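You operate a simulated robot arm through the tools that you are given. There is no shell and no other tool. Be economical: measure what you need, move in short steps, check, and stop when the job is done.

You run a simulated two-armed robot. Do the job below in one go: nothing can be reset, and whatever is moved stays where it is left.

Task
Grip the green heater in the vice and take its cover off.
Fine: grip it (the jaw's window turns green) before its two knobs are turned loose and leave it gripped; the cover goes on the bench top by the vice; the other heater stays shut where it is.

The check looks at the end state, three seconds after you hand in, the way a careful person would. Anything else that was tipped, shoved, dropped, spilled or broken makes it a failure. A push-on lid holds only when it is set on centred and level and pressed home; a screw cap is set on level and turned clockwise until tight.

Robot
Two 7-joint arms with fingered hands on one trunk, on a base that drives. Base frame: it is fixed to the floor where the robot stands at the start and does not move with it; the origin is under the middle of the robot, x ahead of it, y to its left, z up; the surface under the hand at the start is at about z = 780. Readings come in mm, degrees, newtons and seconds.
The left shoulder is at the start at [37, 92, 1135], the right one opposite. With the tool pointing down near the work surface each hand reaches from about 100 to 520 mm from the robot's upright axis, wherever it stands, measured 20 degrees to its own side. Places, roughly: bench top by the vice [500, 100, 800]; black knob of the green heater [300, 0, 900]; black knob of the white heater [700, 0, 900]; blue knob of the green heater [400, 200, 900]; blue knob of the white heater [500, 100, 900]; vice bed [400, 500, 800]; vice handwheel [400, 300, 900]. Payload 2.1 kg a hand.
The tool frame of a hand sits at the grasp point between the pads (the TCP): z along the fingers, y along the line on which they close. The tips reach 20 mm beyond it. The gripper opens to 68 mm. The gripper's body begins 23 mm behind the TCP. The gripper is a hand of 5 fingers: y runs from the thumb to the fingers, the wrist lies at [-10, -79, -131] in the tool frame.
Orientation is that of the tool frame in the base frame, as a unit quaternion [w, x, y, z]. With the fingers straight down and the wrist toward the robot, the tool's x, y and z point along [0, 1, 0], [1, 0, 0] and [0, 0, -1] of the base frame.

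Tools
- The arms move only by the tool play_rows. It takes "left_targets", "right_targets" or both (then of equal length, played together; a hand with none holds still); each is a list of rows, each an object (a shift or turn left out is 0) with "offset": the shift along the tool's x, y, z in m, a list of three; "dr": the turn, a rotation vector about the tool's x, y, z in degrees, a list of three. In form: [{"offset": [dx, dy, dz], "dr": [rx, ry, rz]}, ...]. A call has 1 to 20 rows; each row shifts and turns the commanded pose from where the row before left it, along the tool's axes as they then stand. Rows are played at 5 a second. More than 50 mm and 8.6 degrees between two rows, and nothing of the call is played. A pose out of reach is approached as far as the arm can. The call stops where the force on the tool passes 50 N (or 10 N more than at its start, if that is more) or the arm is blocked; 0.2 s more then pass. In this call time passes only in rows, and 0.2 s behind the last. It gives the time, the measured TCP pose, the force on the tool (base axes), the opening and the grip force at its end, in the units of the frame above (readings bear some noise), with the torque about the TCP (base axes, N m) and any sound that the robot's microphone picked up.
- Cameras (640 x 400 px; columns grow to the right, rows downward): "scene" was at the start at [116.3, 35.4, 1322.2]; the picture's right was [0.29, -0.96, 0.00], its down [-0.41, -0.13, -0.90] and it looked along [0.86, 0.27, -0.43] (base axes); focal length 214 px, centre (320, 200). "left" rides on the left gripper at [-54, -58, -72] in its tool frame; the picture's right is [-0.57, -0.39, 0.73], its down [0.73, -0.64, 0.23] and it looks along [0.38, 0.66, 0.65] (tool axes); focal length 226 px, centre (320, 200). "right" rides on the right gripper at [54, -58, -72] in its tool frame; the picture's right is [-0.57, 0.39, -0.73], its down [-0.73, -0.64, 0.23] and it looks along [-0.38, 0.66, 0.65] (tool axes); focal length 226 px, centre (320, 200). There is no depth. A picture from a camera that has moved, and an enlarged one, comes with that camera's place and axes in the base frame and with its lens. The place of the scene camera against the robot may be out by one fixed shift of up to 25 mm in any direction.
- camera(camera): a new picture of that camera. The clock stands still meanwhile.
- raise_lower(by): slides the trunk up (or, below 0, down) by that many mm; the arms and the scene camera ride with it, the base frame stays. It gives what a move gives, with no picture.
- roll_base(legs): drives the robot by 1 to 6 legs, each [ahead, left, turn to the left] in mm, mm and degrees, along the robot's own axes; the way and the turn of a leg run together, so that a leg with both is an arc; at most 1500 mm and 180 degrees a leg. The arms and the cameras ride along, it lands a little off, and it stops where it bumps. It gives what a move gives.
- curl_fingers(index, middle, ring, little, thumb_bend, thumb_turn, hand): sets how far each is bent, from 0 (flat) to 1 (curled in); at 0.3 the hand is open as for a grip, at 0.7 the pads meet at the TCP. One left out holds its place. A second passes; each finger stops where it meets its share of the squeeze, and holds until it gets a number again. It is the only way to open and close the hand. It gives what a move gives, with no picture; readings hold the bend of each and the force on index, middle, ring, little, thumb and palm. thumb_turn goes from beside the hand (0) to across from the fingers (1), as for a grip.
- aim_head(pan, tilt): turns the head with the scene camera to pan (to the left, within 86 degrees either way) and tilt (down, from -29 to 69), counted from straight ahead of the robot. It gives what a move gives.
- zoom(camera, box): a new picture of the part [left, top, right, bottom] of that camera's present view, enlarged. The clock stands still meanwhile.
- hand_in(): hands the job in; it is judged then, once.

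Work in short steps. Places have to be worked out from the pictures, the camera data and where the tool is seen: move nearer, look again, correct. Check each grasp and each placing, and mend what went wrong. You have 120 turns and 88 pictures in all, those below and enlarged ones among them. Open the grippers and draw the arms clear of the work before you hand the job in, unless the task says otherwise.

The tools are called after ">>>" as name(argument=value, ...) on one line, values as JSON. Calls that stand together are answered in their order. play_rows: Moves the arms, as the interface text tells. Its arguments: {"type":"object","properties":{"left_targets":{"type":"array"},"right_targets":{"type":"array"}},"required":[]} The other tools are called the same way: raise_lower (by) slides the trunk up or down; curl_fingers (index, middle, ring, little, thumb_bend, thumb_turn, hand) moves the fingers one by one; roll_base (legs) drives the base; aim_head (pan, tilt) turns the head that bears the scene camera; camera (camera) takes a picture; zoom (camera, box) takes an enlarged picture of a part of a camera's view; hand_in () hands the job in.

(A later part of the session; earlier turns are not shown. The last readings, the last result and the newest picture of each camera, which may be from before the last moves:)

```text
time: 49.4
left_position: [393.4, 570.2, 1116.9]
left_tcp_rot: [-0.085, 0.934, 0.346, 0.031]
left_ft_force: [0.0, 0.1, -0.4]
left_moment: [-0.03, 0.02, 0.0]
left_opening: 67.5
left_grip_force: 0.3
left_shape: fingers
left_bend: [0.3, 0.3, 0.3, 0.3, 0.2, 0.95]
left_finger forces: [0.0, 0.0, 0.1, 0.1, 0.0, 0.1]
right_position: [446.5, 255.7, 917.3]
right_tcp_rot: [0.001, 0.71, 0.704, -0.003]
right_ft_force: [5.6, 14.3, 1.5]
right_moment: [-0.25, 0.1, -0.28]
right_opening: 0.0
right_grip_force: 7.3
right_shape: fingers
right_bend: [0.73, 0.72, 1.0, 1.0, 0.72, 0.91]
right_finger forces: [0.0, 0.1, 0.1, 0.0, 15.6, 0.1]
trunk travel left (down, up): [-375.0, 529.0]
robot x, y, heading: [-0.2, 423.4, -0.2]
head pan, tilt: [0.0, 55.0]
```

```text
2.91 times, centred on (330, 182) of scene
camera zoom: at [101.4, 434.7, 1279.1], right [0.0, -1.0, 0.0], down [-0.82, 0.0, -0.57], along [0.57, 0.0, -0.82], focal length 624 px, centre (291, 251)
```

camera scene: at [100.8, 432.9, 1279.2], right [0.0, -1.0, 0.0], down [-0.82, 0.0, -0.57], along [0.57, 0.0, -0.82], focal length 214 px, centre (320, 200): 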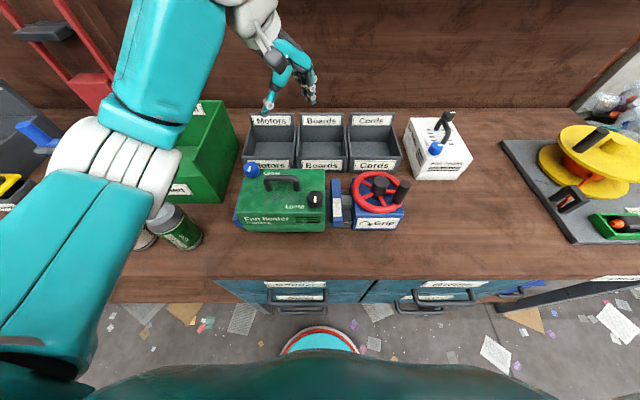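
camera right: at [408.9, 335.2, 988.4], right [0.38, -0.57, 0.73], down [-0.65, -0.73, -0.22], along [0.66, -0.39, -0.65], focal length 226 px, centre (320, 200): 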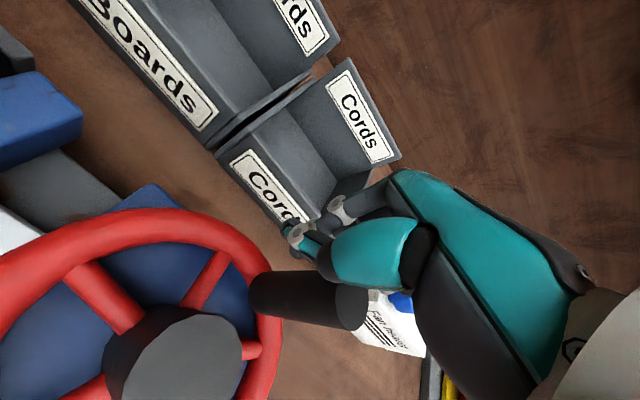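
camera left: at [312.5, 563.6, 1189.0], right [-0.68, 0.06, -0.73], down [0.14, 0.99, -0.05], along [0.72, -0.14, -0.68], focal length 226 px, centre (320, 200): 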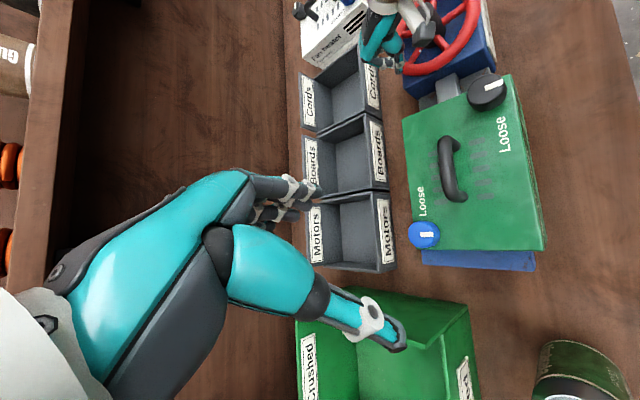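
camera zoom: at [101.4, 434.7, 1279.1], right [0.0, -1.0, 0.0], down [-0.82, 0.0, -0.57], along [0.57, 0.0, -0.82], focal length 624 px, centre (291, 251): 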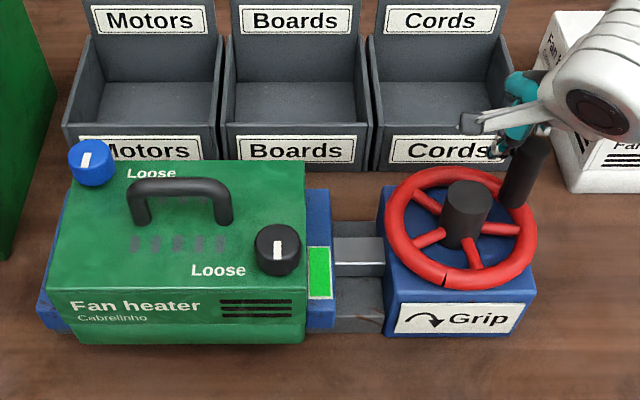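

The window is green: gripped. I back the right hand off the peg and raise it clear.

>>> play_rows(right_targets=[{"offset": [0.004, 0.003, 0]}, {"offset": [0, 0, -0.03]}, {"offset": [0, 0, -0.04]}, {"offset": [0, 0, -0.04]}, {"offset": [0, -0.03, -0.04]}, {"offset": [0, -0.03, -0.03]}])

>>> curl_fingers(hand="right", index=0.3, middle=0.3, ring=0.3, little=0.3, thumb_bend=0.3, thumb_turn=0.98)

>>> zoom(camera="scene", box=[225, 155, 345, 235])

```text
time: 50.8
left_position: [392.5, 566.5, 1117.5]
left_tcp_rot: [-0.086, 0.933, 0.348, 0.033]
left_ft_force: [-0.1, 0.1, 0.1]
left_moment: [-0.02, 0.02, 0.04]
left_opening: 67.8
left_grip_force: 0.1
left_shape: fingers
left_bend: [0.3, 0.3, 0.3, 0.3, 0.2, 0.95]
left_finger forces: [0.1, 0.0, 0.0, 0.0, 0.0, 0.0]
right_position: [389.9, 258.8, 1099.9]
right_tcp_rot: [0.001, 0.711, 0.703, -0.004]
right_ft_force: [0.4, 0.4, -1.1]
right_moment: [-0.01, -0.01, 0.01]
right_opening: 0.0
right_grip_force: 0.1
right_shape: fingers
right_bend: [0.73, 0.72, 1.0, 1.0, 0.72, 0.94]
right_finger forces: [0.0, 0.0, 0.0, 0.0, 0.1, 0.0]
trunk travel left (down, up): [-375.0, 529.0]
robot x, y, heading: [-2.9, 429.3, -0.1]
head pan, tilt: [0.0, 55.0]
```

```text
time: 51.8
left_position: [391.9, 567.1, 1117.3]
left_tcp_rot: [-0.086, 0.933, 0.347, 0.03]
left_ft_force: [-0.2, -0.5, -0.4]
left_moment: [-0.03, -0.01, 0.03]
left_opening: 67.9
left_grip_force: 0.1
left_shape: fingers
left_bend: [0.3, 0.3, 0.3, 0.3, 0.2, 0.95]
left_finger forces: [0.0, 0.0, 0.1, 0.0, 0.0, 0.0]
right_position: [392.5, 258.4, 1098.4]
right_tcp_rot: [0.001, 0.711, 0.703, -0.004]
right_ft_force: [-0.5, -0.2, -0.3]
right_moment: [-0.01, 0.03, -0.02]
right_opening: 62.3
right_grip_force: 0.1
right_shape: fingers
right_bend: [0.3, 0.3, 0.3, 0.3, 0.3, 0.96]
right_finger forces: [0.1, 0.1, 0.0, 0.0, 0.0, 0.0]
trunk travel left (down, up): [-375.0, 529.0]
robot x, y, heading: [-1.3, 423.5, -0.3]
head pan, tilt: [0.0, 55.0]
```

```text
5.00 times, centred on (285, 195) of scene
camera zoom: at [100.7, 432.3, 1279.2], right [0.0, -1.0, 0.0], down [-0.82, 0.0, -0.57], along [0.57, 0.0, -0.82], focal length 1072 px, centre (495, 225)
```

zoom: 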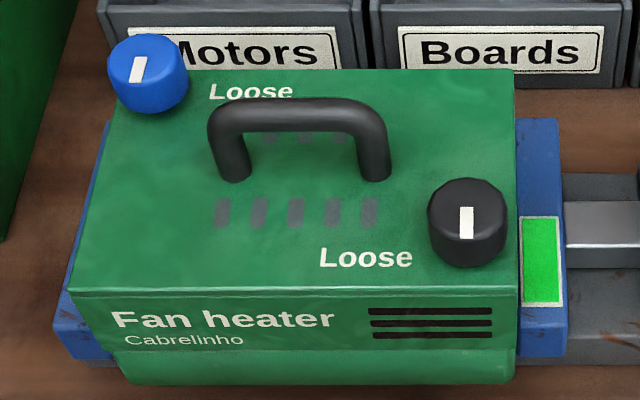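

Now look at the knobs from above with the left-hand camera to see the pointers.

>>> zoom(camera="left", box=[390, 60, 550, 280])

>>> camera(camera="right")

```text
1.82 times, centred on (470, 170) of left
camera zoom: at [312.8, 563.3, 1189.0], right [-0.68, 0.06, -0.73], down [0.14, 0.99, -0.05], along [0.72, -0.14, -0.68], focal length 411 px, centre (47, 254)
```

zoom: 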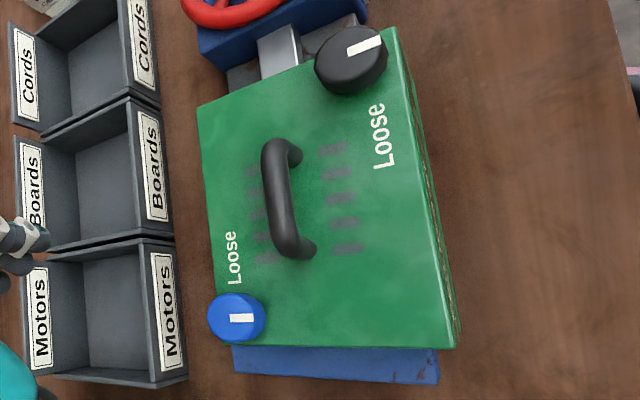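

```text
30 pictures are left
camera right: at [334.8, 313.6, 1170.5], right [0.38, -0.57, 0.73], down [-0.65, -0.73, -0.22], along [0.66, -0.39, -0.65], focal length 226 px, centre (320, 200)
```

right: 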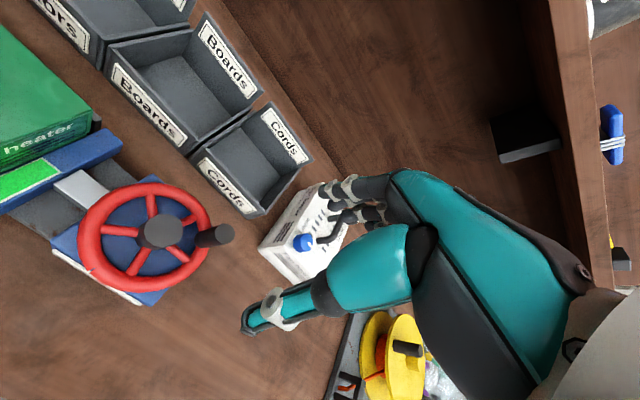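

Both pointers face the robot; "Loose" lies to the black knob's left (clockwise turn) and to the blue one's right (counter-clockwise). I level the left hand, bring it over the black knob and pre-turn it counter-clockwise to leave room for a clockwise turn; the right hand moves aside.

>>> play_rows(left_targets=[{"dr": [-3.95, -3.43, 0]}, {"dr": [-3.95, -3.43, 0]}, {"offset": [-0.0243, 0.0152, 0.02]}, {"offset": [-0.0243, 0.0152, 0.02]}, {"offset": [-0.0243, 0.0152, 0.02]}, {"offset": [-0.0243, 0.0152, 0.02]}, {"offset": [-0.0243, 0.0152, 0.02]}, {"dr": [0, 0, -7.3]}, {"dr": [0, 0, -7.3]}, {"dr": [0, 0, -7.3]}, {"dr": [0, 0, -7.3]}, {"dr": [0, 0, -7.3]}, {"dr": [0, 0, -7.3]}, {}], right_targets=[{"offset": [-0.03, 0, -0.01]}, {"offset": [-0.03, 0, -0.01]}, {"offset": [-0.03, 0, -0.01]}, {"offset": [-0.03, -0.01, -0.01]}, {}, {}, {}, {}, {}, {}, {}, {}, {}, {}])

>>> camera(camera="left")

```text
time: 54.8
left_position: [350.1, 429.6, 1017.8]
left_tcp_rot: [-0.001, 0.74, 0.672, -0.001]
left_ft_force: [0.4, -0.3, -0.8]
left_moment: [0.03, -0.03, 0.04]
left_opening: 67.4
left_grip_force: 0.0
left_shape: fingers
left_bend: [0.3, 0.3, 0.3, 0.3, 0.2, 0.95]
left_finger forces: [0.0, 0.1, 0.0, 0.0, 0.0, 0.1]
right_position: [377.9, 137.5, 1138.8]
right_tcp_rot: [0.001, 0.711, 0.703, -0.003]
right_ft_force: [0.1, 0.5, -1.0]
right_moment: [0.03, -0.03, 0.02]
right_opening: 62.2
right_grip_force: 0.0
right_shape: fingers
right_bend: [0.3, 0.3, 0.3, 0.3, 0.3, 0.96]
right_finger forces: [0.1, 0.0, 0.1, 0.0, 0.1, 0.0]
trunk travel left (down, up): [-375.0, 529.0]
robot x, y, heading: [2.9, 425.3, -0.6]
head pan, tilt: [0.0, 55.0]
```

```text
29 pictures are left
camera left: at [286.6, 381.8, 1088.8], right [-0.44, -0.53, -0.73], down [-0.57, 0.79, -0.23], along [0.7, 0.31, -0.65], focal length 226 px, centre (320, 200)
```

left: 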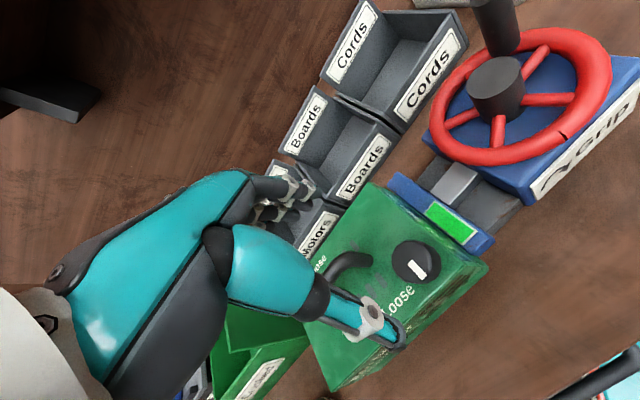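

The black knob is at about (355, 436). I lower to just above it.

>>> play_rows(left_targets=[{"offset": [0.0065, 0.0044, 0.03]}, {"offset": [0, 0, 0.03]}, {"offset": [0, 0, 0.02]}, {}])

>>> camera(camera="left")

>>> zoom(camera="scene", box=[225, 145, 345, 225])

```text
time: 55.8
left_position: [354.9, 437.4, 936.6]
left_tcp_rot: [-0.001, 0.74, 0.673, 0.0]
left_ft_force: [0.9, -0.4, 1.0]
left_moment: [0.0, 0.0, 0.01]
left_opening: 67.6
left_grip_force: 0.1
left_shape: fingers
left_bend: [0.3, 0.3, 0.3, 0.3, 0.2, 0.95]
left_finger forces: [0.1, 0.0, 0.0, 0.0, 0.0, 0.0]
right_position: [378.1, 137.9, 1138.2]
right_tcp_rot: [0.002, 0.712, 0.702, -0.004]
right_ft_force: [-0.3, 0.6, -0.1]
right_moment: [-0.01, 0.01, 0.02]
right_opening: 62.2
right_grip_force: 0.0
right_shape: fingers
right_bend: [0.3, 0.3, 0.3, 0.3, 0.3, 0.96]
right_finger forces: [0.0, 0.0, 0.0, 0.0, 0.0, 0.0]
trunk travel left (down, up): [-375.0, 529.0]
robot x, y, heading: [-1.1, 428.3, -0.2]
head pan, tilt: [0.0, 55.0]
```

```text
28 pictures are left
camera left: at [291.6, 389.1, 1007.8], right [-0.44, -0.53, -0.73], down [-0.57, 0.79, -0.23], along [0.7, 0.31, -0.65], focal length 226 px, centre (320, 200)
```

left: 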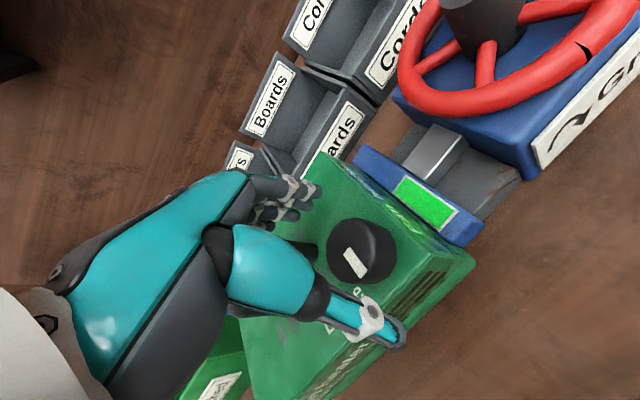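

```text
5.00 times, centred on (285, 185) of scene
camera zoom: at [100.6, 432.2, 1279.2], right [0.0, -1.0, 0.0], down [-0.82, 0.0, -0.57], along [0.57, 0.0, -0.82], focal length 1072 px, centre (495, 275)
```

zoom: 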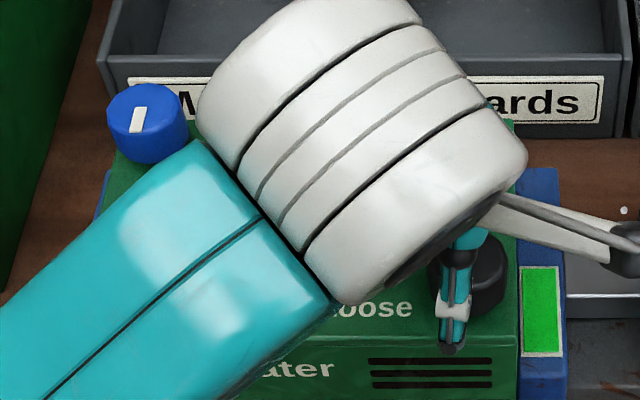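

Knob top is at (352.5, 434, 907). The little-finger side would near the handle, so I curl ring and little away, then lower to grip with index, middle and thumb.

>>> curl_fingers(hand="left", index=0.3, middle=0.3, ring=1.0, little=1.0, thumb_bend=0.3, thumb_turn=0.98)

>>> play_rows(left_targets=[{"offset": [-0.0037, -0.0022, 0.01]}, {"offset": [0, 0, 0.01]}, {"offset": [0, 0, 0.006]}, {}])

>>> camera(camera="left")

```text
time: 56.8
left_position: [355.8, 437.8, 936.9]
left_tcp_rot: [-0.001, 0.74, 0.673, -0.001]
left_ft_force: [-0.4, 0.8, -0.1]
left_moment: [-0.01, -0.01, 0.04]
left_opening: 62.7
left_grip_force: 0.1
left_shape: fingers
left_bend: [0.3, 0.3, 1.0, 1.0, 0.3, 0.96]
left_finger forces: [0.0, 0.1, 0.1, 0.1, 0.1, 0.0]
right_position: [377.8, 137.4, 1137.8]
right_tcp_rot: [0.001, 0.711, 0.703, -0.004]
right_ft_force: [-0.6, 0.0, -0.6]
right_moment: [-0.03, 0.0, -0.02]
right_opening: 62.3
right_grip_force: 0.0
right_shape: fingers
right_bend: [0.3, 0.3, 0.3, 0.3, 0.3, 0.96]
right_finger forces: [0.0, 0.0, 0.1, 0.0, 0.0, 0.0]
trunk travel left (down, up): [-375.0, 529.0]
robot x, y, heading: [0.4, 426.9, -0.2]
head pan, tilt: [0.0, 55.0]
```

```text
time: 57.8
left_position: [350.6, 432.1, 912.5]
left_tcp_rot: [0.003, 0.74, 0.673, 0.002]
left_ft_force: [-3.3, 1.0, 25.2]
left_moment: [0.06, -0.96, 0.02]
left_opening: 63.9
left_grip_force: 11.8
left_shape: fingers
left_bend: [0.29, 0.3, 1.0, 1.0, 0.3, 0.96]
left_finger forces: [2.7, 21.3, 1.1, 0.0, 0.0, 0.0]
right_position: [375.6, 137.6, 1140.1]
right_tcp_rot: [0.001, 0.711, 0.703, -0.003]
right_ft_force: [0.4, 0.1, -0.2]
right_moment: [0.0, -0.02, 0.0]
right_opening: 62.3
right_grip_force: 0.2
right_shape: fingers
right_bend: [0.3, 0.3, 0.3, 0.3, 0.3, 0.96]
right_finger forces: [0.0, 0.0, 0.0, 0.0, 0.0, 0.0]
trunk travel left (down, up): [-375.0, 529.0]
robot x, y, heading: [0.1, 424.8, -0.4]
head pan, tilt: [0.0, 55.0]
```

```text
26 pictures are left
camera left: at [286.9, 385.1, 984.1], right [-0.44, -0.53, -0.73], down [-0.57, 0.79, -0.23], along [0.7, 0.31, -0.64], focal length 226 px, centre (320, 200)
```

left: 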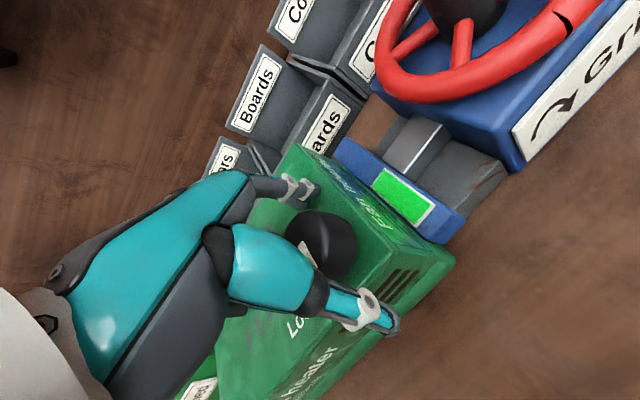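

The middle fingertip touches the heater's top (≈ z 891). I rise 3 mm, centre on the knob and close.

>>> play_rows(left_targets=[{"offset": [0.0015, 0.0015, -0.004]}, {}])

>>> curl_fingers(hand="left", index=0.7, middle=0.7, thumb_bend=0.7)

>>> camera(camera="left")

```text
time: 58.4
left_position: [352.2, 433.2, 914.9]
left_tcp_rot: [0.0, 0.74, 0.672, 0.0]
left_ft_force: [-2.9, -0.4, 11.1]
left_moment: [0.0, -0.42, -0.02]
left_opening: 62.9
left_grip_force: 5.6
left_shape: fingers
left_bend: [0.3, 0.3, 1.0, 1.0, 0.3, 0.96]
left_finger forces: [0.4, 10.7, 0.0, 0.1, 0.1, 0.1]
right_position: [375.3, 137.6, 1137.9]
right_tcp_rot: [0.001, 0.711, 0.703, -0.004]
right_ft_force: [0.0, 0.0, -0.1]
right_moment: [0.01, 0.01, -0.01]
right_opening: 62.2
right_grip_force: 0.1
right_shape: fingers
right_bend: [0.3, 0.3, 0.3, 0.3, 0.3, 0.96]
right_finger forces: [0.0, 0.0, 0.1, 0.0, 0.0, 0.1]
trunk travel left (down, up): [-375.0, 529.0]
robot x, y, heading: [1.0, 427.1, -0.3]
head pan, tilt: [0.0, 55.0]
```

```text
time: 59.4
left_position: [353.1, 434.1, 917.3]
left_tcp_rot: [0.002, 0.74, 0.673, 0.0]
left_ft_force: [0.9, -0.3, 42.7]
left_moment: [-0.2, -1.61, -0.04]
left_opening: 33.8
left_grip_force: 26.0
left_shape: fingers
left_bend: [0.46, 0.26, 1.0, 1.0, 0.48, 0.98]
left_finger forces: [22.8, 19.6, 0.0, 0.0, 10.0, 0.1]
right_position: [375.7, 136.7, 1140.5]
right_tcp_rot: [0.002, 0.712, 0.702, -0.003]
right_ft_force: [0.2, 0.0, 0.3]
right_moment: [0.01, -0.02, -0.02]
right_opening: 62.4
right_grip_force: 0.0
right_shape: fingers
right_bend: [0.3, 0.3, 0.3, 0.3, 0.3, 0.96]
right_finger forces: [0.0, 0.0, 0.0, 0.1, 0.0, 0.1]
trunk travel left (down, up): [-375.0, 529.0]
robot x, y, heading: [-0.5, 423.2, -0.3]
head pan, tilt: [0.0, 55.0]
```

```text
25 pictures are left
camera left: at [288.1, 385.8, 987.8], right [-0.44, -0.53, -0.73], down [-0.57, 0.79, -0.23], along [0.7, 0.31, -0.64], focal length 226 px, centre (320, 200)
```

left: 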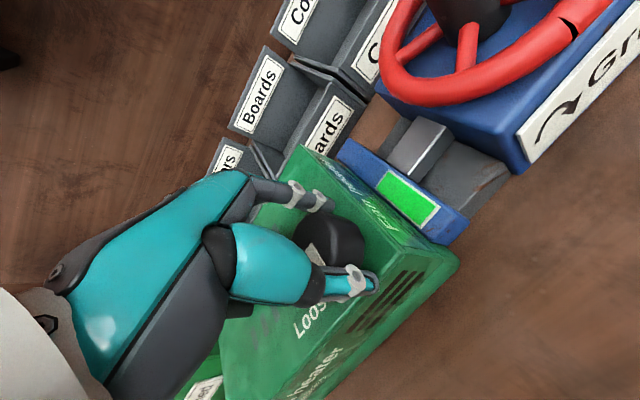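

The longer middle finger presses on the heater top while index and thumb do hold the knob. I open, rise, curl the middle finger away too, and pinch with index and thumb.

>>> curl_fingers(hand="left", index=0.3, middle=0.3, thumb_bend=0.3)

>>> play_rows(left_targets=[{"offset": [0, 0, -0.02]}, {"offset": [0, 0, -0.02]}, {}])

>>> curl_fingers(hand="left", middle=1.0)

>>> play_rows(left_targets=[{"offset": [0.006, 0, 0.02]}, {"offset": [0, 0, 0.019]}, {"offset": [0, 0, 0.002]}, {}])

>>> curl_fingers(hand="left", index=0.6, thumb_bend=0.6)

>>> camera(camera="left")

```text
time: 60.4
left_position: [350.4, 434.7, 915.8]
left_tcp_rot: [0.001, 0.74, 0.672, 0.001]
left_ft_force: [-13.5, -1.1, 36.3]
left_moment: [-0.39, -0.86, -0.17]
left_opening: 52.4
left_grip_force: 18.0
left_shape: fingers
left_bend: [0.43, 0.3, 1.0, 1.0, 0.3, 0.96]
left_finger forces: [36.1, 0.2, 0.0, 0.1, 0.0, 0.1]
right_position: [374.7, 136.9, 1139.5]
right_tcp_rot: [0.003, 0.712, 0.703, -0.002]
right_ft_force: [-0.1, 0.0, 0.2]
right_moment: [0.0, -0.03, -0.02]
right_opening: 62.3
right_grip_force: 0.0
right_shape: fingers
right_bend: [0.3, 0.3, 0.3, 0.3, 0.3, 0.96]
right_finger forces: [0.0, 0.0, 0.1, 0.0, 0.0, 0.1]
trunk travel left (down, up): [-375.0, 529.0]
robot x, y, heading: [-2.8, 423.8, -0.4]
head pan, tilt: [0.0, 55.0]
```

```text
time: 61.2
left_position: [355.4, 433.0, 954.2]
left_tcp_rot: [-0.001, 0.741, 0.672, -0.001]
left_ft_force: [0.3, -0.3, 0.5]
left_moment: [0.02, -0.01, 0.02]
left_opening: 62.2
left_grip_force: 0.0
left_shape: fingers
left_bend: [0.3, 0.3, 1.0, 1.0, 0.3, 0.96]
left_finger forces: [0.0, 0.1, 0.0, 0.0, 0.1, 0.1]
right_position: [377.5, 137.4, 1137.3]
right_tcp_rot: [0.001, 0.711, 0.703, -0.003]
right_ft_force: [0.2, -1.1, -0.6]
right_moment: [0.02, 0.0, 0.02]
right_opening: 62.5
right_grip_force: 0.0
right_shape: fingers
right_bend: [0.3, 0.3, 0.3, 0.3, 0.3, 0.96]
right_finger forces: [0.0, 0.1, 0.1, 0.1, 0.1, 0.0]
trunk travel left (down, up): [-375.0, 529.0]
robot x, y, heading: [2.3, 426.8, -0.5]
head pan, tilt: [0.0, 55.0]
```

```text
time: 62.2
left_position: [354.5, 434.6, 955.4]
left_tcp_rot: [0.0, 0.74, 0.672, -0.001]
left_ft_force: [-0.3, -0.5, -0.3]
left_moment: [0.01, 0.01, 0.0]
left_opening: 62.4
left_grip_force: 0.1
left_shape: fingers
left_bend: [0.3, 1.0, 1.0, 1.0, 0.3, 0.96]
left_finger forces: [0.1, 0.1, 0.1, 0.0, 0.0, 0.0]
right_position: [378.3, 136.3, 1137.9]
right_tcp_rot: [0.002, 0.711, 0.703, -0.004]
right_ft_force: [0.3, 0.0, 0.2]
right_moment: [0.03, -0.01, 0.0]
right_opening: 61.9
right_grip_force: 0.1
right_shape: fingers
right_bend: [0.3, 0.3, 0.3, 0.3, 0.3, 0.96]
right_finger forces: [0.0, 0.1, 0.1, 0.1, 0.0, 0.1]
trunk travel left (down, up): [-375.0, 529.0]
robot x, y, heading: [0.1, 427.6, -0.4]
head pan, tilt: [0.0, 55.0]
```

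```text
time: 63.2
left_position: [355.6, 441.2, 915.2]
left_tcp_rot: [0.001, 0.74, 0.672, 0.001]
left_ft_force: [5.9, 2.9, 15.1]
left_moment: [0.02, 0.01, -0.01]
left_opening: 62.7
left_grip_force: 8.0
left_shape: fingers
left_bend: [0.3, 1.0, 1.0, 1.0, 0.3, 0.96]
left_finger forces: [0.7, 15.2, 0.0, 0.0, 0.0, 0.1]
right_position: [378.4, 137.4, 1138.6]
right_tcp_rot: [0.001, 0.711, 0.703, -0.004]
right_ft_force: [-0.2, 0.0, 0.2]
right_moment: [0.02, -0.01, -0.02]
right_opening: 62.4
right_grip_force: 0.0
right_shape: fingers
right_bend: [0.3, 0.3, 0.3, 0.3, 0.3, 0.96]
right_finger forces: [0.0, 0.1, 0.0, 0.1, 0.0, 0.0]
trunk travel left (down, up): [-375.0, 529.0]
robot x, y, heading: [-0.1, 423.3, -0.5]
head pan, tilt: [0.0, 55.0]
```

```text
time: 64.2
left_position: [355.2, 442.2, 915.0]
left_tcp_rot: [0.002, 0.74, 0.672, 0.0]
left_ft_force: [6.1, 4.3, 31.5]
left_moment: [-0.11, -0.44, 0.02]
left_opening: 45.8
left_grip_force: 18.8
left_shape: fingers
left_bend: [0.37, 1.0, 1.0, 1.0, 0.43, 0.98]
left_finger forces: [16.0, 14.2, 0.1, 0.0, 6.4, 0.1]
right_position: [377.0, 139.5, 1139.3]
right_tcp_rot: [0.002, 0.711, 0.703, -0.004]
right_ft_force: [0.5, 0.7, 0.2]
right_moment: [-0.03, -0.01, 0.01]
right_opening: 62.2
right_grip_force: 0.0
right_shape: fingers
right_bend: [0.3, 0.3, 0.3, 0.3, 0.3, 0.96]
right_finger forces: [0.1, 0.0, 0.1, 0.1, 0.0, 0.0]
trunk travel left (down, up): [-375.0, 529.0]
robot x, y, heading: [-1.5, 426.4, -0.2]
head pan, tilt: [0.0, 55.0]
```

```text
24 pictures are left
camera left: at [290.4, 393.5, 986.2], right [-0.44, -0.53, -0.73], down [-0.57, 0.79, -0.23], along [0.7, 0.31, -0.64], focal length 226 px, centre (320, 200)
```

left: 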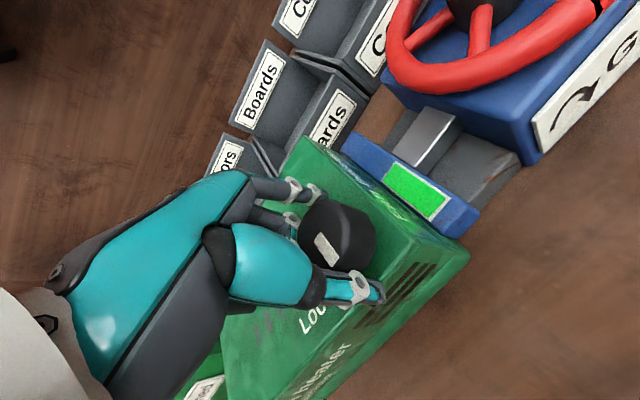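

The curled middle finger now sits on the knob top, and I shifted the wrong way. I'll instead use index, middle and thumb from a higher position (z ≈ 923), centred at (352.5, 434).

>>> curl_fingers(hand="left", index=0.3, thumb_bend=0.3)

>>> play_rows(left_targets=[{"offset": [0, 0, -0.02]}, {"offset": [-0.0075, -0.002, -0.02]}, {}])

>>> curl_fingers(hand="left", middle=0.3)

>>> play_rows(left_targets=[{"offset": [0, 0, 0.018]}, {"offset": [0, 0, 0.014]}, {}])

>>> curl_fingers(hand="left", index=0.65, middle=0.65, thumb_bend=0.65)

>>> camera(camera="left")

```text
time: 65.2
left_position: [354.0, 441.5, 914.6]
left_tcp_rot: [0.0, 0.74, 0.673, -0.001]
left_ft_force: [4.4, 7.4, 24.4]
left_moment: [-0.11, -0.2, -0.04]
left_opening: 60.1
left_grip_force: 14.2
left_shape: fingers
left_bend: [0.33, 1.0, 1.0, 1.0, 0.3, 0.96]
left_finger forces: [7.7, 20.2, 0.0, 0.0, 0.1, 0.0]
right_position: [377.3, 138.9, 1138.7]
right_tcp_rot: [0.002, 0.711, 0.703, -0.003]
right_ft_force: [-0.4, 0.2, 0.2]
right_moment: [-0.02, 0.01, 0.0]
right_opening: 62.5
right_grip_force: 0.0
right_shape: fingers
right_bend: [0.3, 0.3, 0.3, 0.3, 0.3, 0.96]
right_finger forces: [0.0, 0.0, 0.0, 0.0, 0.0, 0.0]
trunk travel left (down, up): [-375.0, 529.0]
robot x, y, heading: [-0.9, 424.4, -0.2]
head pan, tilt: [0.0, 55.0]
```

```text
time: 66.0
left_position: [351.6, 432.8, 953.9]
left_tcp_rot: [-0.001, 0.741, 0.672, 0.0]
left_ft_force: [-0.2, 0.6, -0.8]
left_moment: [-0.03, 0.02, 0.0]
left_opening: 62.4
left_grip_force: 0.0
left_shape: fingers
left_bend: [0.3, 1.0, 1.0, 1.0, 0.3, 0.96]
left_finger forces: [0.0, 0.0, 0.0, 0.1, 0.0, 0.0]
right_position: [378.0, 136.1, 1138.3]
right_tcp_rot: [0.001, 0.711, 0.703, -0.003]
right_ft_force: [0.3, 0.8, -0.2]
right_moment: [-0.01, -0.01, 0.0]
right_opening: 62.6
right_grip_force: 0.0
right_shape: fingers
right_bend: [0.3, 0.3, 0.3, 0.3, 0.3, 0.96]
right_finger forces: [0.0, 0.0, 0.1, 0.0, 0.0, 0.0]
trunk travel left (down, up): [-375.0, 529.0]
robot x, y, heading: [-2.5, 428.5, -0.3]
head pan, tilt: [0.0, 55.0]
```

```text
time: 67.0
left_position: [351.4, 433.5, 953.9]
left_tcp_rot: [0.0, 0.74, 0.672, -0.001]
left_ft_force: [-0.6, -0.8, -0.1]
left_moment: [0.02, 0.03, 0.02]
left_opening: 62.4
left_grip_force: 0.1
left_shape: fingers
left_bend: [0.3, 0.3, 1.0, 1.0, 0.3, 0.96]
left_finger forces: [0.0, 0.0, 0.1, 0.0, 0.1, 0.0]
right_position: [378.2, 137.5, 1137.9]
right_tcp_rot: [0.001, 0.711, 0.703, -0.003]
right_ft_force: [0.0, -1.5, 0.7]
right_moment: [0.01, 0.01, -0.03]
right_opening: 61.9
right_grip_force: 0.1
right_shape: fingers
right_bend: [0.3, 0.3, 0.3, 0.3, 0.3, 0.96]
right_finger forces: [0.0, 0.0, 0.0, 0.1, 0.1, 0.0]
trunk travel left (down, up): [-375.0, 529.0]
robot x, y, heading: [-0.1, 425.9, -0.4]
head pan, tilt: [0.0, 55.0]
```

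```text
time: 67.8
left_position: [352.6, 432.1, 922.3]
left_tcp_rot: [-0.001, 0.74, 0.673, -0.001]
left_ft_force: [-1.1, 0.5, -0.9]
left_moment: [0.01, 0.02, -0.03]
left_opening: 62.3
left_grip_force: 0.1
left_shape: fingers
left_bend: [0.3, 0.3, 1.0, 1.0, 0.3, 0.96]
left_finger forces: [0.0, 0.0, 0.0, 0.0, 0.0, 0.0]
right_position: [379.2, 138.2, 1138.3]
right_tcp_rot: [0.001, 0.711, 0.703, -0.004]
right_ft_force: [0.3, 0.1, 0.3]
right_moment: [0.01, 0.0, 0.01]
right_opening: 62.4
right_grip_force: 0.0
right_shape: fingers
right_bend: [0.3, 0.3, 0.3, 0.3, 0.3, 0.96]
right_finger forces: [0.1, 0.1, 0.0, 0.0, 0.1, 0.0]
trunk travel left (down, up): [-375.0, 529.0]
robot x, y, heading: [2.6, 423.5, 0.1]
head pan, tilt: [0.0, 55.0]
```

```text
time: 68.8
left_position: [352.3, 432.3, 921.6]
left_tcp_rot: [0.0, 0.74, 0.673, -0.001]
left_ft_force: [-2.9, 0.3, -0.4]
left_moment: [-0.02, 0.0, -0.01]
left_opening: 21.9
left_grip_force: 6.1
left_shape: fingers
left_bend: [0.59, 0.61, 1.0, 1.0, 0.49, 0.98]
left_finger forces: [2.4, 2.2, 0.0, 0.0, 7.0, 0.1]
right_position: [378.4, 138.2, 1137.4]
right_tcp_rot: [0.002, 0.712, 0.703, -0.003]
right_ft_force: [-0.5, 0.4, 0.2]
right_moment: [-0.01, 0.01, 0.02]
right_opening: 62.6
right_grip_force: 0.0
right_shape: fingers
right_bend: [0.3, 0.3, 0.3, 0.3, 0.3, 0.96]
right_finger forces: [0.0, 0.1, 0.1, 0.0, 0.0, 0.1]
trunk travel left (down, up): [-375.0, 529.0]
robot x, y, heading: [-0.9, 423.2, -0.4]
head pan, tilt: [0.0, 55.0]
```

```text
23 pictures are left
camera left: at [287.7, 384.6, 993.3], right [-0.44, -0.53, -0.73], down [-0.57, 0.79, -0.23], along [0.7, 0.31, -0.65], focal length 226 px, centre (320, 200)
```

left: 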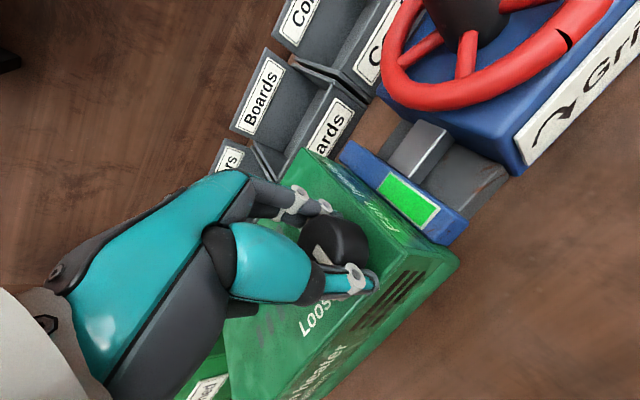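

A clean pinch: balanced finger forces, no vertical load. I turn it clockwise toward "Loose".

>>> play_rows(left_targets=[{"dr": [0, 0, 7]}, {"dr": [0, 0, 7]}, {"dr": [0, 0, 7]}, {"dr": [0, 0, 7]}, {"dr": [0, 0, 7]}, {"dr": [0, 0, 7]}, {}])

>>> camera(camera="left")

```text
time: 70.4
left_position: [350.5, 432.1, 923.0]
left_tcp_rot: [0.0, 0.932, 0.362, 0.0]
left_ft_force: [-2.2, -3.2, -1.4]
left_moment: [-0.01, -0.03, 0.16]
left_opening: 20.1
left_grip_force: 7.5
left_shape: fingers
left_bend: [0.57, 0.62, 1.0, 1.0, 0.55, 0.91]
left_finger forces: [3.1, 3.6, 0.0, 0.0, 8.5, 0.0]
right_position: [378.4, 137.5, 1138.9]
right_tcp_rot: [0.001, 0.711, 0.703, -0.004]
right_ft_force: [-0.6, 0.0, 0.1]
right_moment: [0.0, -0.01, 0.0]
right_opening: 62.3
right_grip_force: 0.0
right_shape: fingers
right_bend: [0.3, 0.3, 0.3, 0.3, 0.3, 0.96]
right_finger forces: [0.1, 0.1, 0.1, 0.1, 0.0, 0.0]
trunk travel left (down, up): [-375.0, 529.0]
robot x, y, heading: [0.8, 426.3, -0.3]
head pan, tilt: [0.0, 55.0]
```

```text
22 pictures are left
camera left: at [271.5, 439.8, 994.2], right [-0.68, -0.1, -0.73], down [0.11, 0.97, -0.23], along [0.73, -0.24, -0.65], focal length 226 px, centre (320, 200)
```

left: 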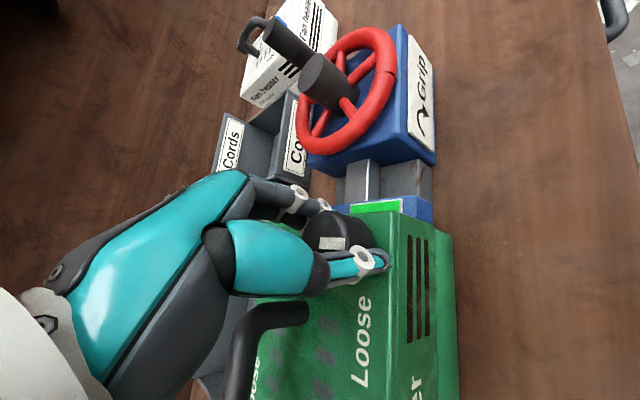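

I zoom on the knob to see whether the pointer turned.

>>> zoom(camera="left", box=[280, 180, 420, 270])

```text
4.44 times, centred on (350, 225) of left
camera zoom: at [271.5, 439.8, 994.2], right [-0.68, -0.1, -0.73], down [0.11, 0.97, -0.23], along [0.73, -0.24, -0.65], focal length 1005 px, centre (187, 89)
```

zoom: 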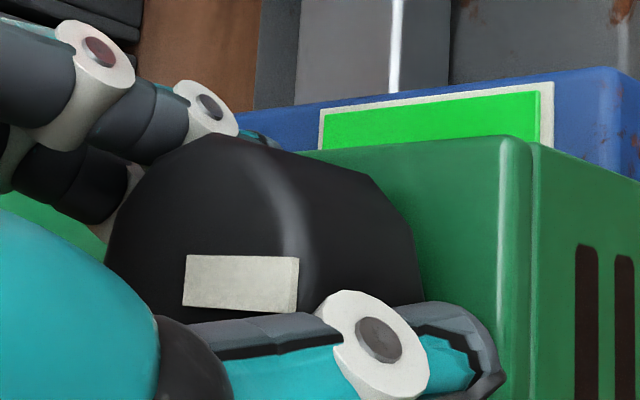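

The pointer hasn't moved: the fingers slipped round the knob. I squeeze harder and try a further clockwise turn.

>>> curl_fingers(hand="left", index=0.95, middle=0.95, thumb_bend=0.95)

>>> play_rows(left_targets=[{"dr": [0, 0, 6]}, {"dr": [0, 0, 6]}, {"dr": [0, 0, 6]}, {}])

>>> zoom(camera="left", box=[280, 180, 420, 270])

```text
time: 71.4
left_position: [353.0, 432.9, 921.7]
left_tcp_rot: [0.0, 0.932, 0.363, 0.0]
left_ft_force: [0.0, 2.2, -4.8]
left_moment: [0.09, 0.0, -0.05]
left_opening: 18.7
left_grip_force: 22.6
left_shape: fingers
left_bend: [0.71, 0.61, 1.0, 1.0, 0.58, 0.92]
left_finger forces: [10.2, 12.6, 0.0, 0.0, 22.8, 0.0]
right_position: [377.8, 137.5, 1138.0]
right_tcp_rot: [0.0, 0.711, 0.703, -0.004]
right_ft_force: [0.8, -0.7, 0.7]
right_moment: [0.0, 0.01, 0.0]
right_opening: 62.6
right_grip_force: 0.2
right_shape: fingers
right_bend: [0.3, 0.3, 0.3, 0.3, 0.3, 0.96]
right_finger forces: [0.0, 0.1, 0.0, 0.1, 0.1, 0.0]
trunk travel left (down, up): [-375.0, 529.0]
robot x, y, heading: [0.2, 427.5, -0.3]
head pan, tilt: [0.0, 55.0]
```

```text
time: 72.4
left_position: [352.3, 434.4, 923.0]
left_tcp_rot: [0.0, 0.977, 0.211, -0.001]
left_ft_force: [6.1, 1.6, -9.3]
left_moment: [0.04, -0.26, 0.1]
left_opening: 18.1
left_grip_force: 24.3
left_shape: fingers
left_bend: [0.5, 0.62, 1.0, 1.0, 0.64, 0.88]
left_finger forces: [11.2, 14.7, 0.0, 0.0, 21.9, 0.0]
right_position: [379.8, 137.3, 1138.0]
right_tcp_rot: [0.001, 0.711, 0.703, -0.004]
right_ft_force: [-0.1, -0.6, 0.3]
right_moment: [0.03, 0.0, -0.02]
right_opening: 62.2
right_grip_force: 0.0
right_shape: fingers
right_bend: [0.3, 0.3, 0.3, 0.3, 0.3, 0.96]
right_finger forces: [0.0, 0.0, 0.0, 0.1, 0.0, 0.0]
trunk travel left (down, up): [-375.0, 529.0]
robot x, y, heading: [0.3, 424.0, -0.1]
head pan, tilt: [0.0, 55.0]
```

```text
4.44 times, centred on (350, 225) of left
camera zoom: at [279.1, 464.5, 993.6], right [-0.68, 0.12, -0.73], down [0.4, 0.89, -0.23], along [0.62, -0.45, -0.65], focal length 1005 px, centre (187, 89)
```

zoom: 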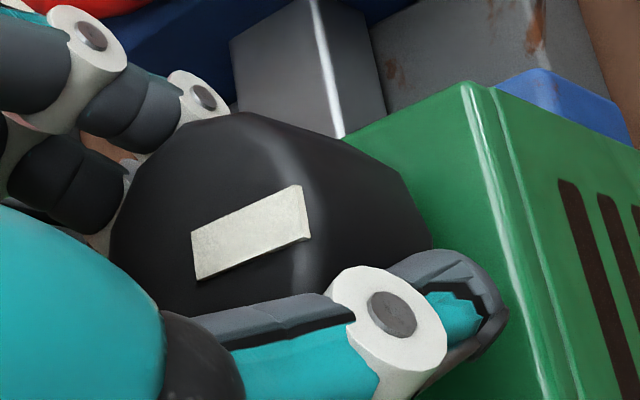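

Still static with a stronger squeeze — clockwise may be the tight end stop. I test counter-clockwise with the same squeeze.

>>> play_rows(left_targets=[{"dr": [0, 0, -7]}, {"dr": [0, 0, -7]}, {"dr": [0, 0, -7]}, {"dr": [0, 0, -7]}, {"dr": [0, 0, -7]}, {"dr": [0, 0, -7]}, {}])

>>> zoom(camera="left", box=[280, 180, 420, 270])

```text
time: 74.0
left_position: [353.0, 432.4, 923.8]
left_tcp_rot: [0.0, 0.836, 0.549, -0.001]
left_ft_force: [-2.4, 6.2, -2.6]
left_moment: [0.1, -0.01, -0.11]
left_opening: 18.5
left_grip_force: 23.3
left_shape: fingers
left_bend: [0.72, 0.6, 1.0, 1.0, 0.61, 0.94]
left_finger forces: [8.8, 14.1, 0.1, 0.0, 24.1, 0.1]
right_position: [378.1, 138.2, 1138.1]
right_tcp_rot: [0.002, 0.712, 0.702, -0.003]
right_ft_force: [0.3, 0.0, 0.7]
right_moment: [0.01, 0.0, -0.01]
right_opening: 62.4
right_grip_force: 0.0
right_shape: fingers
right_bend: [0.3, 0.3, 0.3, 0.3, 0.3, 0.96]
right_finger forces: [0.1, 0.1, 0.0, 0.1, 0.1, 0.0]
trunk travel left (down, up): [-375.0, 529.0]
robot x, y, heading: [0.4, 423.7, -0.3]
head pan, tilt: [0.0, 55.0]
```

```text
4.44 times, centred on (350, 225) of left
camera zoom: at [275.9, 407.2, 993.9], right [-0.58, -0.37, -0.73], down [-0.3, 0.93, -0.23], along [0.76, 0.08, -0.65], focal length 1005 px, centre (187, 89)
```

zoom: 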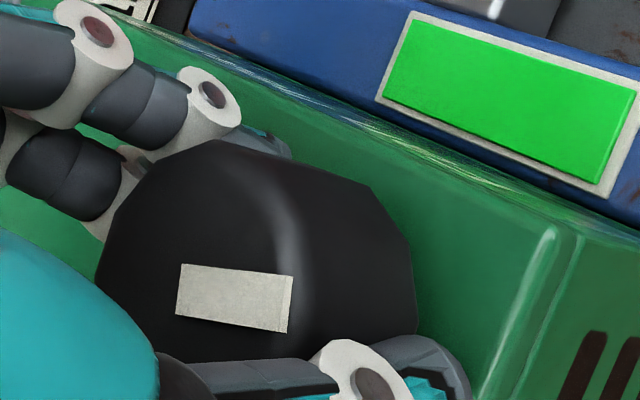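

Working out the pointer's direction: it now points about 21° counter-clockwise of before, so loosening is counter-clockwise (clockwise was the stop). I keep turning that way.

>>> play_rows(left_targets=[{"dr": [0, 0, -6]}, {"dr": [0, 0, -6]}, {"dr": [0, 0, -6]}, {"dr": [0, 0, -6]}, {"dr": [0, 0, -6]}, {"dr": [0, 0, -6]}, {"dr": [0, 0, -6]}, {"dr": [0, 0, -6]}, {"dr": [0, 0, -6]}, {"dr": [0, 0, -6]}, {}])

>>> zoom(camera="left", box=[280, 160, 440, 270])

```text
time: 76.4
left_position: [352.6, 433.7, 922.8]
left_tcp_rot: [-0.001, 0.449, 0.893, -0.001]
left_ft_force: [-0.6, 4.0, 0.3]
left_moment: [0.07, 0.04, -0.11]
left_opening: 18.6
left_grip_force: 24.0
left_shape: fingers
left_bend: [0.72, 0.57, 1.0, 1.0, 0.61, 0.98]
left_finger forces: [10.7, 14.2, 0.0, 0.0, 22.4, 0.0]
right_position: [378.4, 138.7, 1138.6]
right_tcp_rot: [0.001, 0.711, 0.703, -0.004]
right_ft_force: [0.1, 0.1, 0.2]
right_moment: [-0.01, 0.0, -0.01]
right_opening: 62.2
right_grip_force: 0.0
right_shape: fingers
right_bend: [0.3, 0.3, 0.3, 0.3, 0.3, 0.96]
right_finger forces: [0.0, 0.1, 0.0, 0.1, 0.1, 0.1]
trunk travel left (down, up): [-375.0, 529.0]
robot x, y, heading: [2.3, 424.4, -0.7]
head pan, tilt: [0.0, 55.0]
```

```text
3.64 times, centred on (360, 215) of left
camera zoom: at [336.2, 355.7, 993.7], right [0.03, -0.69, -0.73], down [-0.95, 0.21, -0.23], along [0.31, 0.7, -0.65], focal length 822 px, centre (174, 146)
```

zoom: 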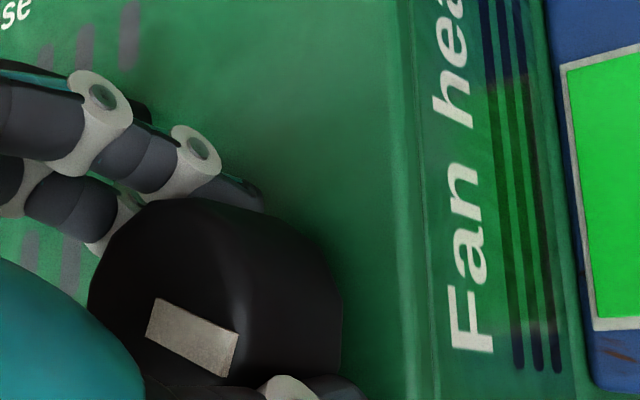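

It turned on to about 71°. I continue another 30°.

>>> play_rows(left_targets=[{"dr": [0, 0, -6]}, {"dr": [0, 0, -6]}, {"dr": [0, 0, -6]}, {"dr": [0, 0, -6]}, {"dr": [0, 0, -6]}, {"dr": [0, 0, -6]}, {}])

>>> zoom(camera="left", box=[280, 160, 440, 270])

```text
time: 77.7
left_position: [359.9, 438.4, 915.7]
left_tcp_rot: [0.01, 0.205, 0.979, 0.001]
left_ft_force: [-8.2, -8.8, 29.7]
left_moment: [-1.25, 0.5, -0.03]
left_opening: 11.4
left_grip_force: 34.6
left_shape: fingers
left_bend: [0.74, 0.73, 1.0, 1.0, 0.67, 1.0]
left_finger forces: [5.0, 9.2, 0.1, 0.0, 54.9, 0.0]
left hand out of reach, approached as far as the arm can: row 4, 5, 6
right_position: [374.4, 135.5, 1139.2]
right_tcp_rot: [0.001, 0.712, 0.703, -0.003]
right_ft_force: [-0.4, -0.3, -0.4]
right_moment: [0.01, -0.02, 0.0]
right_opening: 62.1
right_grip_force: 0.0
right_shape: fingers
right_bend: [0.3, 0.3, 0.3, 0.3, 0.3, 0.96]
right_finger forces: [0.0, 0.1, 0.0, 0.0, 0.1, 0.1]
trunk travel left (down, up): [-375.0, 529.0]
robot x, y, heading: [-0.4, 423.1, -0.3]
head pan, tilt: [0.0, 55.0]
stopped in row 6 (left hand): the force on the tool passed its limit at 61 N (the readings are from after the stop); the commanded pose is now the measured one
```

```text
3.64 times, centred on (360, 215) of left
camera zoom: at [383.8, 364.2, 987.7], right [0.38, -0.58, -0.72], down [-0.92, -0.29, -0.25], along [-0.07, 0.76, -0.65], focal length 822 px, centre (174, 146)
```

zoom: 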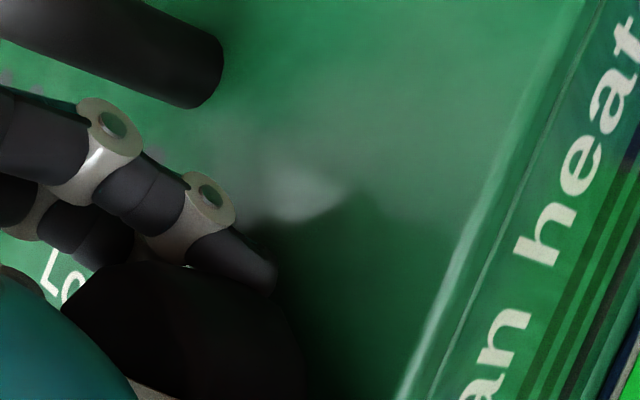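

That reached the wrist's limit. I release, raise and unwind the hand clockwise, then look at the knob.

>>> curl_fingers(hand="left", index=0.3, middle=0.3, thumb_bend=0.3)

>>> play_rows(left_targets=[{"offset": [0, 0, -0.015]}, {"offset": [0, 0, -0.025]}, {"offset": [0, 0, -0.02], "dr": [0, 0, 8]}, {"dr": [0, 0, 8]}, {"dr": [0, 0, 8]}, {"dr": [0, 0, 8]}, {"dr": [0, 0, 8]}, {"dr": [0, 0, 8]}, {"dr": [0, 0, 8]}, {"dr": [0, 0, 8]}, {"dr": [0, 0, 8]}, {"dr": [0, 0, 8]}, {"dr": [0, 0, 8]}, {"dr": [0, 0, 8]}, {"dr": [0, 0, 8]}, {"dr": [0, 0, 8]}, {}])

>>> camera(camera="left")

```text
time: 78.7
left_position: [361.0, 439.6, 913.7]
left_tcp_rot: [0.007, 0.204, 0.979, 0.002]
left_ft_force: [1.4, -7.4, 30.9]
left_moment: [0.22, -0.09, -0.07]
left_opening: 32.9
left_grip_force: 15.7
left_shape: fingers
left_bend: [0.77, 0.38, 1.0, 1.0, 0.3, 1.0]
left_finger forces: [14.7, 11.6, 5.0, 0.0, 0.0, 0.1]
right_position: [376.9, 136.0, 1138.1]
right_tcp_rot: [0.001, 0.712, 0.703, -0.003]
right_ft_force: [0.0, 1.0, -0.1]
right_moment: [0.02, 0.0, -0.02]
right_opening: 62.3
right_grip_force: 0.1
right_shape: fingers
right_bend: [0.3, 0.3, 0.3, 0.3, 0.3, 0.96]
right_finger forces: [0.0, 0.0, 0.0, 0.0, 0.0, 0.0]
trunk travel left (down, up): [-375.0, 529.0]
robot x, y, heading: [0.7, 427.4, -0.4]
head pan, tilt: [0.0, 55.0]
```

```text
time: 82.3
left_position: [375.4, 452.8, 953.1]
left_tcp_rot: [0.002, 0.926, 0.378, 0.005]
left_ft_force: [-0.4, -0.6, 0.5]
left_moment: [0.0, -0.01, -0.01]
left_opening: 62.2
left_grip_force: 0.0
left_shape: fingers
left_bend: [0.3, 0.3, 1.0, 1.0, 0.3, 1.0]
left_finger forces: [0.0, 0.0, 0.0, 0.1, 0.0, 0.0]
left hand out of reach, approached as far as the arm can: row 1, 2
right_position: [378.5, 138.0, 1138.4]
right_tcp_rot: [0.001, 0.711, 0.703, -0.003]
right_ft_force: [0.2, 0.2, 0.6]
right_moment: [0.01, -0.04, -0.01]
right_opening: 62.0
right_grip_force: 0.1
right_shape: fingers
right_bend: [0.3, 0.3, 0.3, 0.3, 0.3, 0.96]
right_finger forces: [0.0, 0.0, 0.1, 0.0, 0.0, 0.0]
trunk travel left (down, up): [-375.0, 529.0]
robot x, y, heading: [0.2, 425.7, -0.3]
head pan, tilt: [0.0, 55.0]
```

```text
16 pictures are left
camera left: at [294.1, 456.4, 1022.7], right [-0.67, -0.12, -0.74], down [0.08, 0.97, -0.23], along [0.74, -0.21, -0.64], focal length 226 px, centre (320, 200)
```

left: 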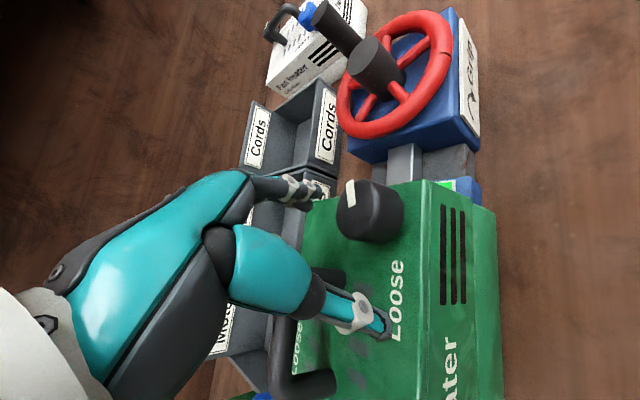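

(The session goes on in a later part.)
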